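You operate a simulated robot arm through the tools that you are given. There is no shell and no other tool. Be economical: measure what you need, move in short steps, check, and stop when the job is done.

Carry out the task below with a simulated robot arm. There is one attempt and no reset: what you move stays moved.

TASK
Take the lake card and put it in the small blue bowl.
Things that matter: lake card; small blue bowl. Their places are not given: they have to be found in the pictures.

It is judged by the outcome, as a careful person would: the job done as asked, and still so three seconds after it is handed in. It fails if anything else is knocked over, pushed out of place, dropped, spilled or broken.

THE ROBOT
A 7-joint arm with a two-finger parallel gripper, fixed in place. Base frame: the origin is at the foot of the arm, x ahead of it, y to its left, z up; the work surface is at about z = 0. Lengths are in m, angles in degrees, forces in N, time in s.
With the tool pointing down near the work surface it reaches from about 0.24 to 0.62 m from the base axis. Its first joint turns from -66.0 to 66.0 degrees. Payload 2.6 kg.
Tool frame: the origin (TCP) lies between the finger pads and is the grasp point; the fingertips stand 0.03 m ahead of it; z points along the fingers, y is the line along which they close. The gripper opens to 0.094 m. The fingers are 0.028 m wide and 0.01 m thick; the gripper's body (0.05 by 0.096 m) begins 0.055 m behind the TCP.
Orientation is that of the tool frame in the base frame, as a unit quaternion [x, y, z, w]. With the fingers straight down and closing along the base's y, the tool's x points along the base's -x, its y along +y and its z along -z.

THE INTERFACE
- The arm moves only by the tool nudge_tool. Its argument "plan" is a list that holds one entry, the list of rows, each a list of 5 numbers: the finger opening in m, from 0 to 0.094, then the shift along the base's x, y, z in m, then the turn about the base's z in rad. In form: [[[gripper, x, y, z, twist], ...]]. A call has 1 to 10 rows; each row shifts and turns the commanded pose from where the row before left it. A row lasts 0.2 s, in which the tool goes at most 0.05 m and 8.6 degrees; a call with a longer step from one row to the next is refused whole, and so is a gripper value outside its range. A pose out of reach is approached as far as the arm can. The call stops where the force on the tool passes 40 N (or 10 N more than at its start, if that is more) or the arm is blocked; 0.2 s more then pass. The fingers move at their own pace (about 0.072 m/s each) and stop on an object; they squeeze with about 42 N. The grip force told is the motor's: it shows also when the fingers shut on nothing. Time passes only in rows, and 0.2 s behind the last, so rows that do not move let the fingers close. It gives the time, the measured TCP pose, the force on the tool (base axes), the opening and the grip force at its end, in the units of the frame above (readings bear some noise), and new pictures: "pictures" is both (left out), scene, wrist or none.
- Cameras (640 x 400 px; columns grow to the right, rows downward): "scene" is fixed at [0.0212, 0.4174, 0.5809]; the picture's right is [-0.90, -0.45, 0.00], its down [-0.18, 0.37, -0.91] and it looks along [0.41, -0.82, -0.41] (base axes); focal length 347 px, centre (320, 200). "wrist" rides on the gripper at [-0.037, 0, -0.058] in the tool frame; the picture's right is [0.00, -1.00, 0.00], its down [0.97, 0.00, -0.24] and it looks along [0.24, 0.00, 0.97] (tool axes); focal length 218 px, centre (320, 200).
- point_at(camera, pixels): for up to 12 pixels [column, row] of the newest picture of that camera ("zoom" is the newest enlarged one), the place [x, y, z] in the base frame of the surface seen there, good to about 0.002 m. No time passes.
- enlarge(camera, box): a new picture of the part [left, top, right, bottom] of that camera's present view, enlarged. No time passes.
- finish_job(): hands the job in; it is judged then, once.

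Work in short steps. Measure before you move; look again where a grasp or a placing could have gone wrong, and mend it. You have 60 turns and 100 pictures in all, the two below and enlarged ones among them. Open the gripper and draw the arm clear of the work before you hand the job in, unless the task says otherwise; then end with one line.

The tools are called after "Request:" as name(argument=value, ...) on one line, values as JSON. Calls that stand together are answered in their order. nudge_tool: Moves the arm, as the interface text tells. Its arguments: {"type":"object","properties":{"plan":{"type":"array"},"pictures":{"type":"string","enum":["both","scene","wrist","none"]}},"required":["plan"]} The other tools are called the same way: point_at (camera, pixels) gives the place of the surface under pixels of a picture; enlarge (camera, box) takes an enlarged picture of a part of a camera's view; finish_job () hands the job in.

At the start:

```text
time: 0.0
tcp_pos: [0.3779, -0.151, 0.2522]
tcp_rot: [0.0, 1.0, 0.0, 0.001]
wrist_force: [0.2, -0.7, 0.6]
opening: 0.094
gripper_force: 0.1
```

scene: 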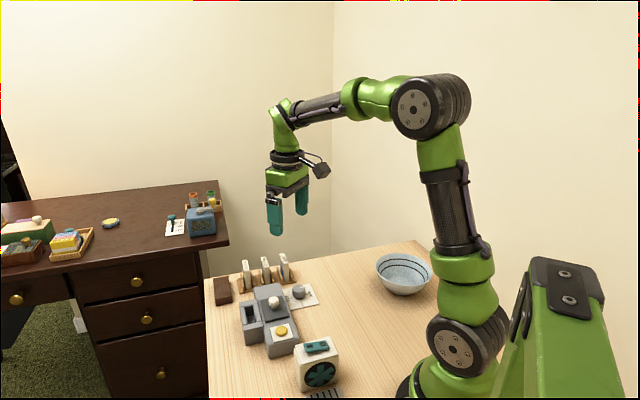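
wrist: 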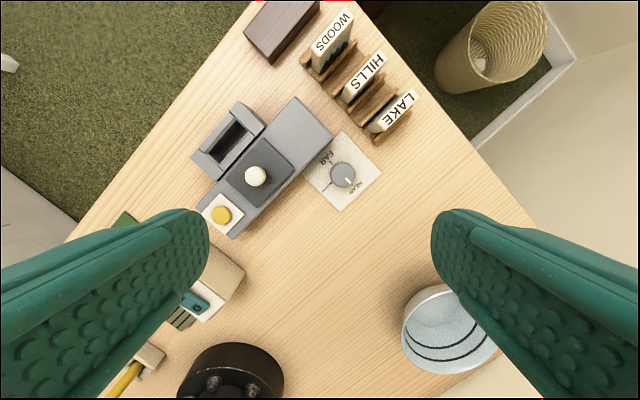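

The wrist view shows three cards in a rack, with LAKE at about (393,112), and the bowl at about (450,330). I'll enlarge both views for detail.

Request:
enlarge(camera="wrist", box=[290, 0, 450, 150])

Request:
enlarge(camera="scene", box=[200, 230, 440, 380])

Request:
point_at(camera="wrist", pixels=[[376, 128], [400, 112], [410, 92], [385, 122], [355, 95], [380, 62], [405, 125], [450, 330], [420, 300], [450, 288], [405, 340], [440, 372]])

```text
2.67 times, centred on (370, 75) of wrist
```

zoom: 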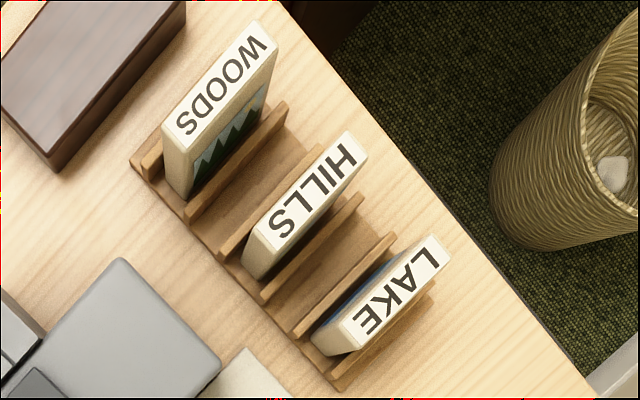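

```text
2.67 times, centred on (320, 305) of scene
```

zoom: 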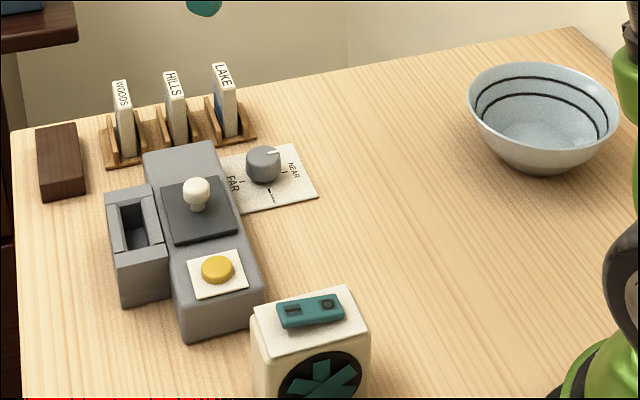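

```text
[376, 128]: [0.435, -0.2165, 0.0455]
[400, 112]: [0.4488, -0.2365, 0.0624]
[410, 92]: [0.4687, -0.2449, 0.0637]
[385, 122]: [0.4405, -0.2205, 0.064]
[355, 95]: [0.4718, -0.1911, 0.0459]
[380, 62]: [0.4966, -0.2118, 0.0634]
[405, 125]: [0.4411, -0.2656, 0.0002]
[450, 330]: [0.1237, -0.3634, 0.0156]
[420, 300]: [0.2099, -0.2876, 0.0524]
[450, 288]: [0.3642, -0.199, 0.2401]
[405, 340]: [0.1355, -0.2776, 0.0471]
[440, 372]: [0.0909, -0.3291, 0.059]
```

The card top is near z 0.064, around (0.455,-0.235). I'll measure the bowl rim and the card in the scene zoom, then a tighter wrist zoom.

Request:
point_at(camera="zoom", pixels=[[470, 95], [619, 105], [540, 63], [548, 152], [540, 130], [213, 66], [226, 64], [237, 102], [225, 106], [224, 84], [545, 172], [238, 133]])

Request:
enlarge(camera="wrist", box=[350, 70, 430, 150])

```text
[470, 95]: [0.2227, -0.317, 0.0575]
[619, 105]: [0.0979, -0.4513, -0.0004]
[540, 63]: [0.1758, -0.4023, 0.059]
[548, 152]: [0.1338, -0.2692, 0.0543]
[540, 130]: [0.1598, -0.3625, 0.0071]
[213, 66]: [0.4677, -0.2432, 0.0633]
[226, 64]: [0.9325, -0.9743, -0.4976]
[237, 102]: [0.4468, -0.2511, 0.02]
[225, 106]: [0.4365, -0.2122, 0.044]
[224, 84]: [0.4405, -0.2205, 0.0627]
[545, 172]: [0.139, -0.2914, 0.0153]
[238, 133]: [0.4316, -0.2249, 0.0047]
```

```text
5.00 times, centred on (390, 110) of wrist
```

zoom: 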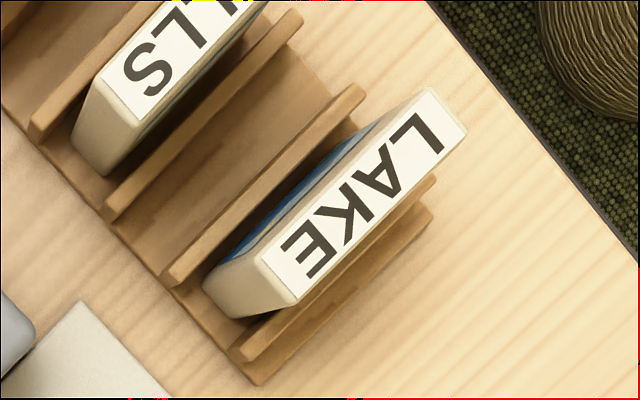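

Request:
point_at(camera="zoom", pixels=[[264, 262], [428, 94], [462, 130], [298, 300], [208, 288], [235, 314], [363, 190], [170, 275], [358, 92], [430, 184], [245, 355], [120, 120]])

```text
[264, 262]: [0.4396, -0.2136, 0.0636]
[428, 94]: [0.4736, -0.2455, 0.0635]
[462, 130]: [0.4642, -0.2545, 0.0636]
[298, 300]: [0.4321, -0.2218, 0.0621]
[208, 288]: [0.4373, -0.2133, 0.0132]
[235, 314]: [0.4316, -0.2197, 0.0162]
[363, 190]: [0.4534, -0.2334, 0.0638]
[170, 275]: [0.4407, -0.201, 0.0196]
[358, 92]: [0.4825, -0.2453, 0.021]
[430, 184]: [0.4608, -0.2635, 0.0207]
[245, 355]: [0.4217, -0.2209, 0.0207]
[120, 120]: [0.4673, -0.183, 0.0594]
```

The LAKE card top is centred at (0.452,-0.234), 12 mm thick and running at -44°. The rack rails top out at z 0.021. I turn the tool by -0.773 rad and move above the card with the opening narrowed to 0.04.

Request:
nudge_tool(plan=[[[0.04, 0.0124, -0.0138, -0.015, -0.129], [0.04, 0.0124, -0.0138, -0.015, -0.129], [0.04, 0.0124, -0.0138, -0.015, -0.129], [0.04, 0.0124, -0.0138, -0.015, -0.129], [0.04, 0.0124, -0.0138, -0.015, -0.129], [0.04, 0.0125, -0.0139, -0.015, -0.128], [0.04, 0, 0, 0, 0]]])

```text
time: 1.6
tcp_pos: [0.4526, -0.2323, 0.1626]
tcp_rot: [0.378, 0.926, 0.001, 0.001]
wrist_force: [0.3, -0.4, 0.0]
opening: 0.0401
gripper_force: 0.1
```

scene: 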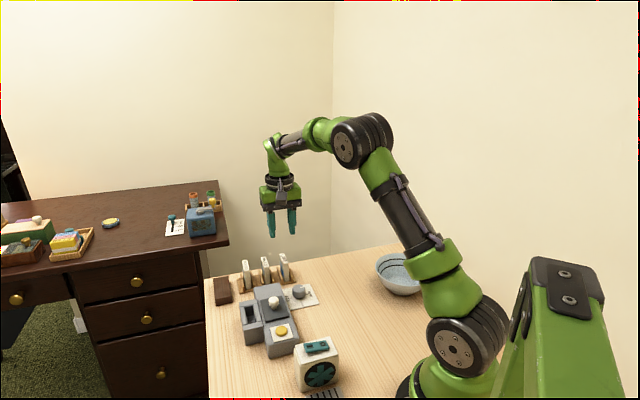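
wrist: 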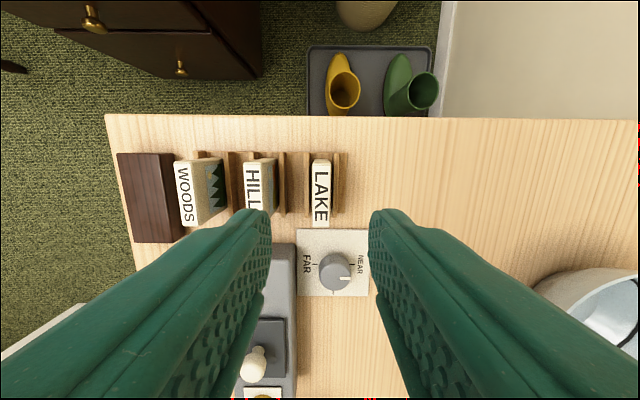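

The LAKE card is centred between the fingers at column 321. I'll check the card and its neighbour's near face from here.

Request:
point_at(camera="wrist", pixels=[[314, 162], [328, 162], [314, 223], [327, 223], [321, 190], [265, 175], [273, 175], [262, 205]])

Request:
enlarge(camera="wrist", box=[230, 140, 390, 240])

```text
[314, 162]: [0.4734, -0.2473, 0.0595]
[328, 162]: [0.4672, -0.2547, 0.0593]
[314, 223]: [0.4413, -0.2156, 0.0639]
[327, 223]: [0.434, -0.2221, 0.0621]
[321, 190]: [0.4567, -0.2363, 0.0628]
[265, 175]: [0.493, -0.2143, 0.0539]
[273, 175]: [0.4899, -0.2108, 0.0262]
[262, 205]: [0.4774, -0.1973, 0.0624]
```

```text
4.00 times, centred on (310, 190) of wrist
```

zoom: 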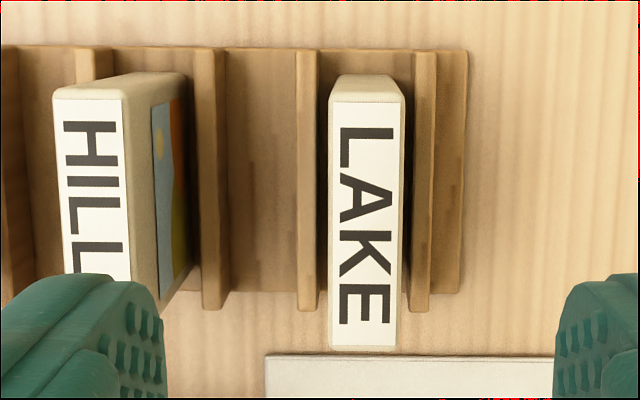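

The gap to HILLS is about 43 mm from the card's centre, so there is room for the finger. I correct by (0.001,-0.002) and descend to TCP z≈0.056.

Request:
nudge_tool(plan=[[[0.04, 0.0012, -0.002, -0.015, 0], [0.04, 0, 0, -0.02, 0], [0.04, 0, 0, -0.02, 0], [0.04, 0, 0, -0.02, 0], [0.04, 0, 0, -0.018, 0], [0.04, 0, 0, -0.013, 0], [0.04, 0, 0, 0, 0]]])

```text
time: 3.2
tcp_pos: [0.4538, -0.2357, 0.0538]
tcp_rot: [0.377, 0.926, 0.0, 0.002]
wrist_force: [0.6, 0.3, -0.1]
opening: 0.04
gripper_force: 0.1
```

scene: 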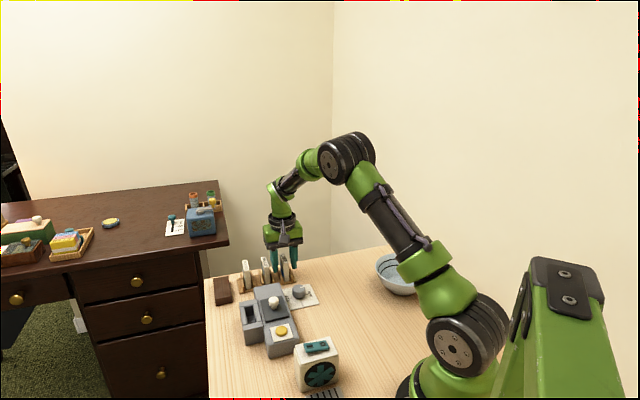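
wrist: 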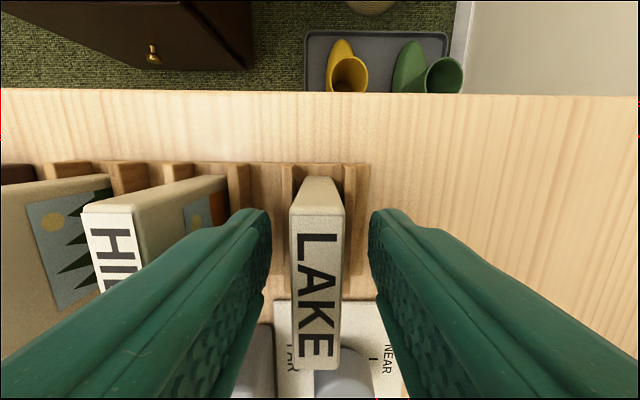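

No contact, and the card sits between the fingers with the HILLS card clear. I raise 2 mm for rail clearance and close.

Request:
nudge_tool(plan=[[[0.04, 0, 0, 0.002, 0], [0.02, 0, 0, 0, 0], [0.0, 0, 0, 0, 0], [0.0, 0, 0, 0, 0], [0.0, 0, 0, 0, 0]]])

```text
time: 4.4
tcp_pos: [0.454, -0.235, 0.0583]
tcp_rot: [0.377, 0.926, 0.0, 0.001]
wrist_force: [0.5, -0.5, 0.5]
opening: 0.0173
gripper_force: 42.0
```

scene: 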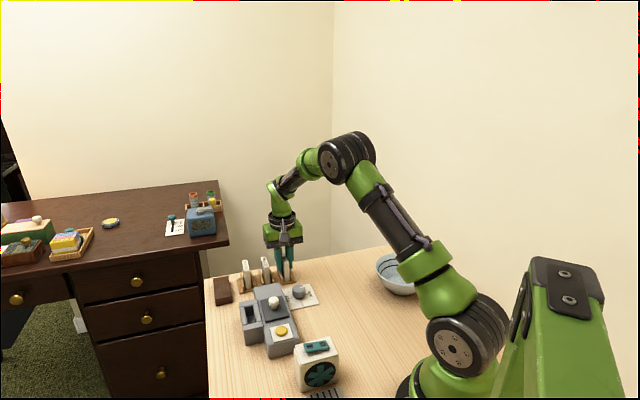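
wrist: 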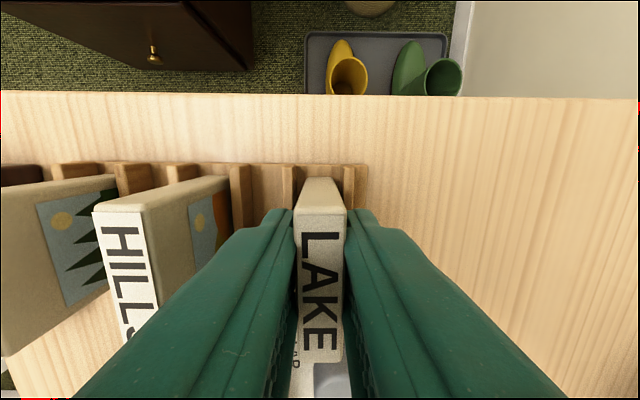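

The card is gripped at opening 0.0173 with 42 N. I lift slowly and straight up.

Request:
nudge_tool(plan=[[[0.0, 0, 0, 0.01, 0], [0.0, 0, 0, 0.015, 0], [0.0, 0, 0, 0.02, 0], [0.0, 0, 0, 0.025, 0], [0.0, 0, 0, 0.03, 0], [0.0, 0, 0, 0.03, 0], [0, 0, 0, 0, 0]]])

```text
time: 6.0
tcp_pos: [0.454, -0.2351, 0.1877]
tcp_rot: [0.377, 0.926, 0.0, 0.001]
wrist_force: [-0.1, -0.5, 0.2]
opening: 0.017
gripper_force: 42.1
```

scene: 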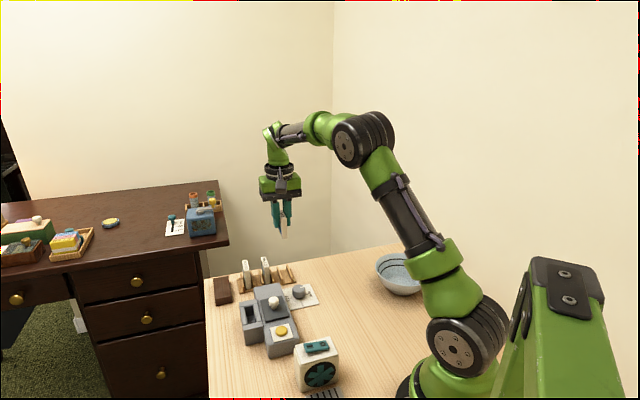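
wrist: 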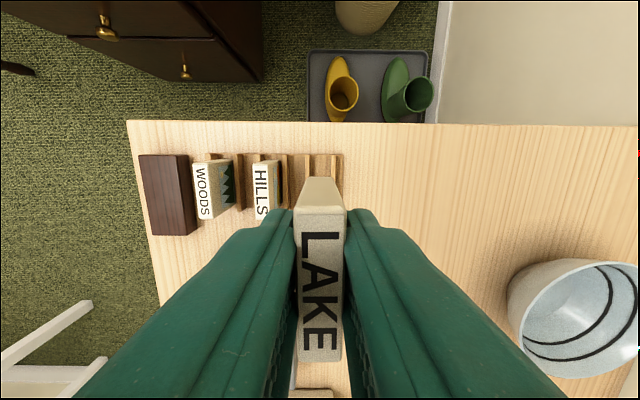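

The card is held firmly and upright, and the other cards haven't moved. The bowl rim points fit a circle centred at (0.157,-0.336) with radius about 0.068, so I move above it.

Request:
nudge_tool(plan=[[[0.0, -0.02, -0.007, 0, 0], [0.0, -0.03, -0.0105, 0, 0], [0.0, -0.032, -0.011, 0, 0], [0.0, -0.032, -0.011, 0, 0], [0.0, -0.032, -0.011, 0, 0], [0.0, -0.032, -0.011, 0, 0], [0.0, -0.032, -0.011, 0, 0], [0, -0.032, -0.011, 0, 0], [0, -0.027, -0.01, 0, 0], [0, -0.017, -0.0065, 0, 0]]])

```text
time: 8.2
tcp_pos: [0.1679, -0.3365, 0.1861]
tcp_rot: [0.377, 0.926, 0.001, 0.001]
wrist_force: [0.4, -0.3, -0.4]
opening: 0.0172
gripper_force: 41.8
```

scene: 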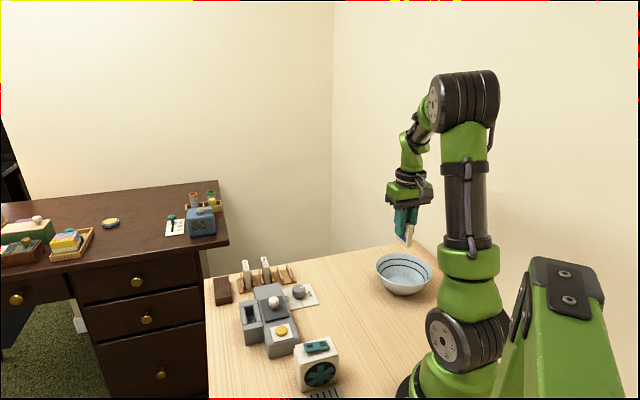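
wrist: 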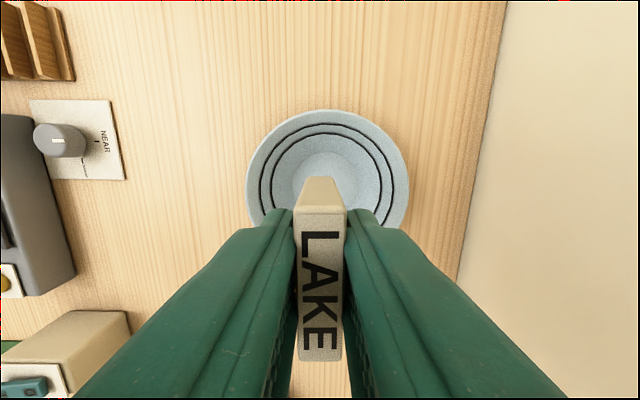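

Request:
point_at(camera="wrist", pixels=[[322, 110], [248, 190], [408, 185], [270, 137], [380, 132], [320, 170], [320, 200]])

Request:
enlarge(camera="scene", box=[340, 160, 480, 310])

```text
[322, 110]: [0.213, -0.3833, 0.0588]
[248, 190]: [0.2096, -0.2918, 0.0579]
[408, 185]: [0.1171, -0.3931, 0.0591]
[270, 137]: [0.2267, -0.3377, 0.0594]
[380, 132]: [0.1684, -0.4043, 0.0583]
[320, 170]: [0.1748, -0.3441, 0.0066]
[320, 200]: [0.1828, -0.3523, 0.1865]
```

```text
2.67 times, centred on (410, 235) of scene
```

zoom: 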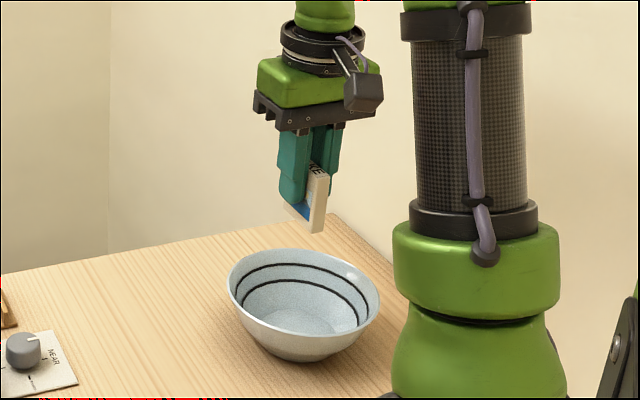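

A rim refit gives centre (0.158,-0.337), and the card is just above it. I shift -6 mm in x and lower into the bowl to TCP z≈0.069, leaving the card bottom about 1 cm above the bowl floor.

Request:
nudge_tool(plan=[[[0.0, -0.006, 0, -0.01, 0], [0.0, 0, 0, -0.02, 0], [0.0, 0, 0, -0.025, 0], [0.0, 0, 0, -0.025, 0], [0.0, 0, 0, -0.02, 0], [0.0, 0, 0, -0.012, 0], [0.0, 0, 0, -0.005, 0], [0, 0, 0, 0, 0]]])

Request:
enlarge(camera="scene", box=[340, 200, 480, 310])

```text
time: 10.0
tcp_pos: [0.1613, -0.3352, 0.0723]
tcp_rot: [0.376, 0.926, -0.001, 0.0]
wrist_force: [-0.1, 0.4, -0.6]
opening: 0.0169
gripper_force: 42.0
```

scene: 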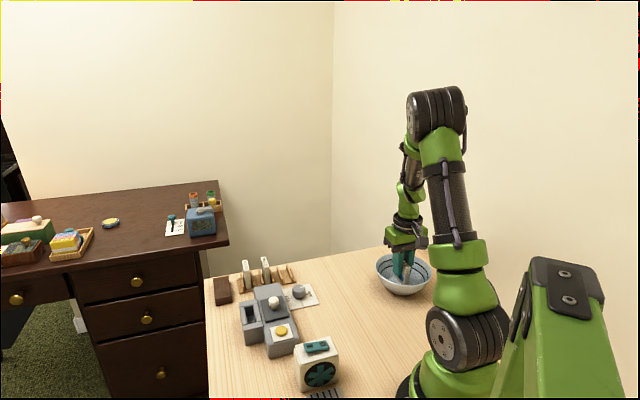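
wrist: 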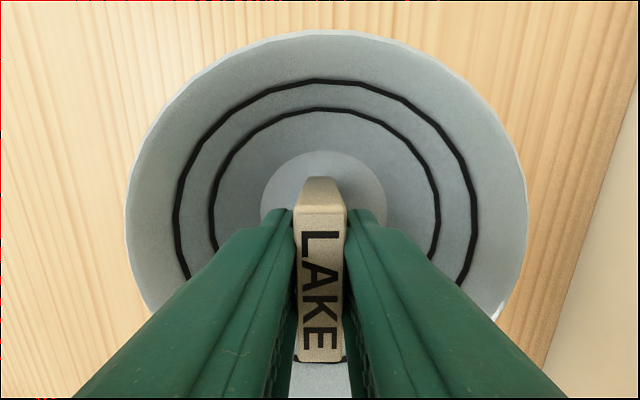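

```text
3.64 times, centred on (410, 255) of scene
```

zoom: 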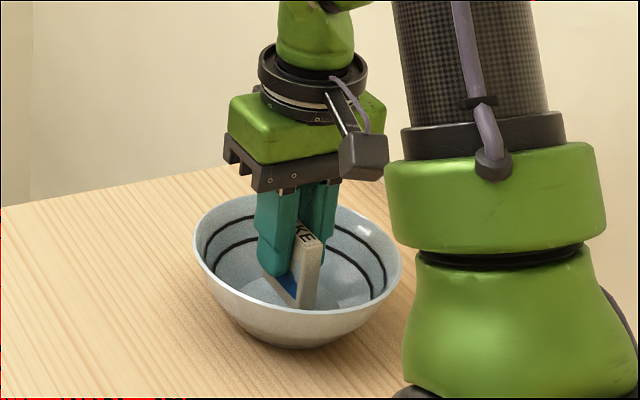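

The card is inside and centred in the bowl with no contact yet. I lower 7 mm more and open a little.

Request:
nudge_tool(plan=[[[0.0, 0, 0, -0.004, 0], [0.0, 0, 0, -0.003, 0], [0.0, 0, 0, 0, 0], [0.025, 0, 0, 0, 0], [0.04, 0, 0, 0, 0], [0.04, 0, 0, 0, 0]]])

```text
time: 11.4
tcp_pos: [0.162, -0.3348, 0.0639]
tcp_rot: [0.377, 0.926, 0.0, 0.001]
wrist_force: [0.3, 0.0, 0.4]
opening: 0.0398
gripper_force: 0.1
```

scene: 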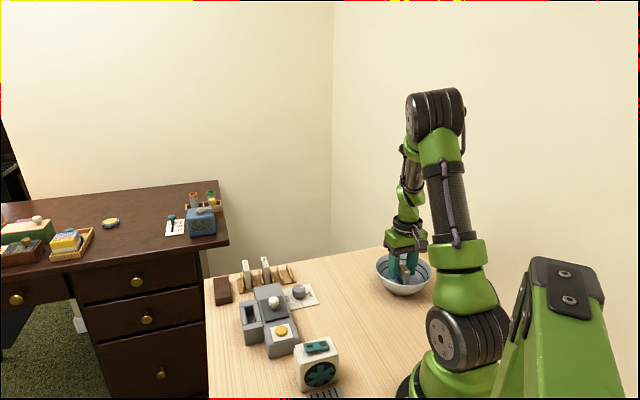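
wrist: 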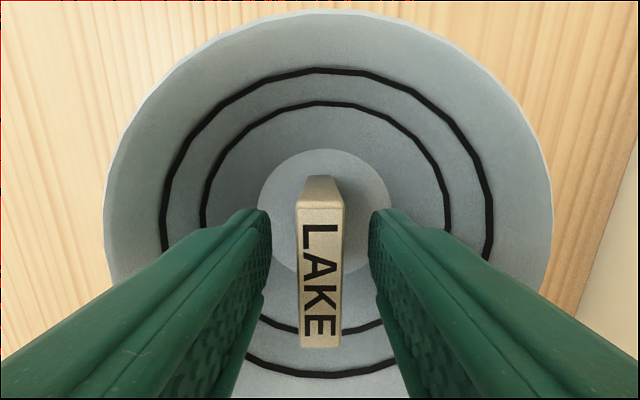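

The card is released and stands free in the bowl, with clearance on both sides. I retract straight up, then away.

Request:
nudge_tool(plan=[[[0.04, 0, 0, 0.015, 0], [0.04, 0, 0, 0.02, 0], [0.04, 0, 0, 0.03, 0], [0.04, 0, 0, 0.035, 0], [0.04, 0, 0, 0.04, 0], [0.06, 0.02, 0.01, 0.02, 0], [0.08, 0.04, 0.02, 0, 0], [0.08, 0.04, 0.02, 0, 0], [0.08, 0, 0, 0, 0], [0.08, 0, 0, 0, 0]]])

Request:
enlarge(camera="scene", box=[200, 200, 450, 390])

```text
time: 13.6
tcp_pos: [0.2604, -0.2844, 0.2229]
tcp_rot: [0.376, 0.927, 0.0, 0.001]
wrist_force: [-0.2, -0.1, 0.2]
opening: 0.0799
gripper_force: 0.1
```

scene: 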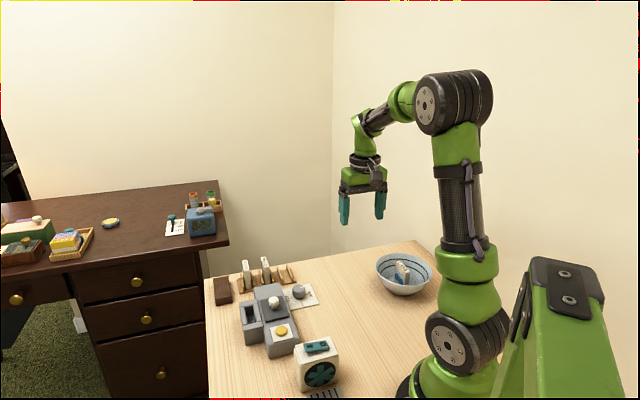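
wrist: 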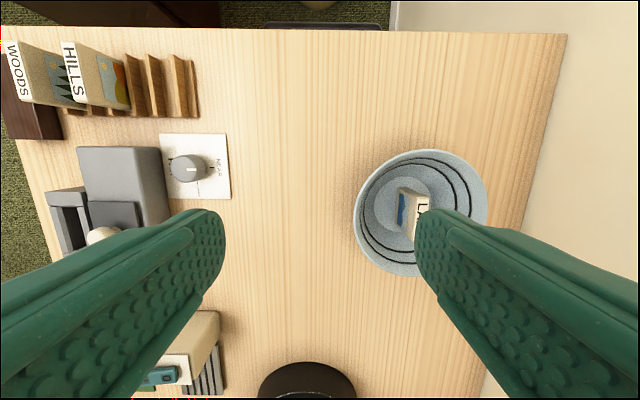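

```text
2.11 times, centred on (325, 295) of scene
```

zoom: 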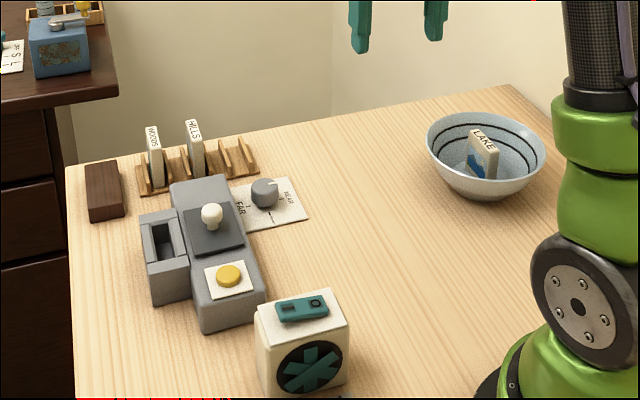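

The card rests in the bowl, everything else is where it was, and the arm is clear with the gripper open. I'm handing the job in.

Request:
finish_job()

```text
The job is handed in.
```

The lake card is standing in the small blue bowl, nothing else was moved, and the job is handed in.
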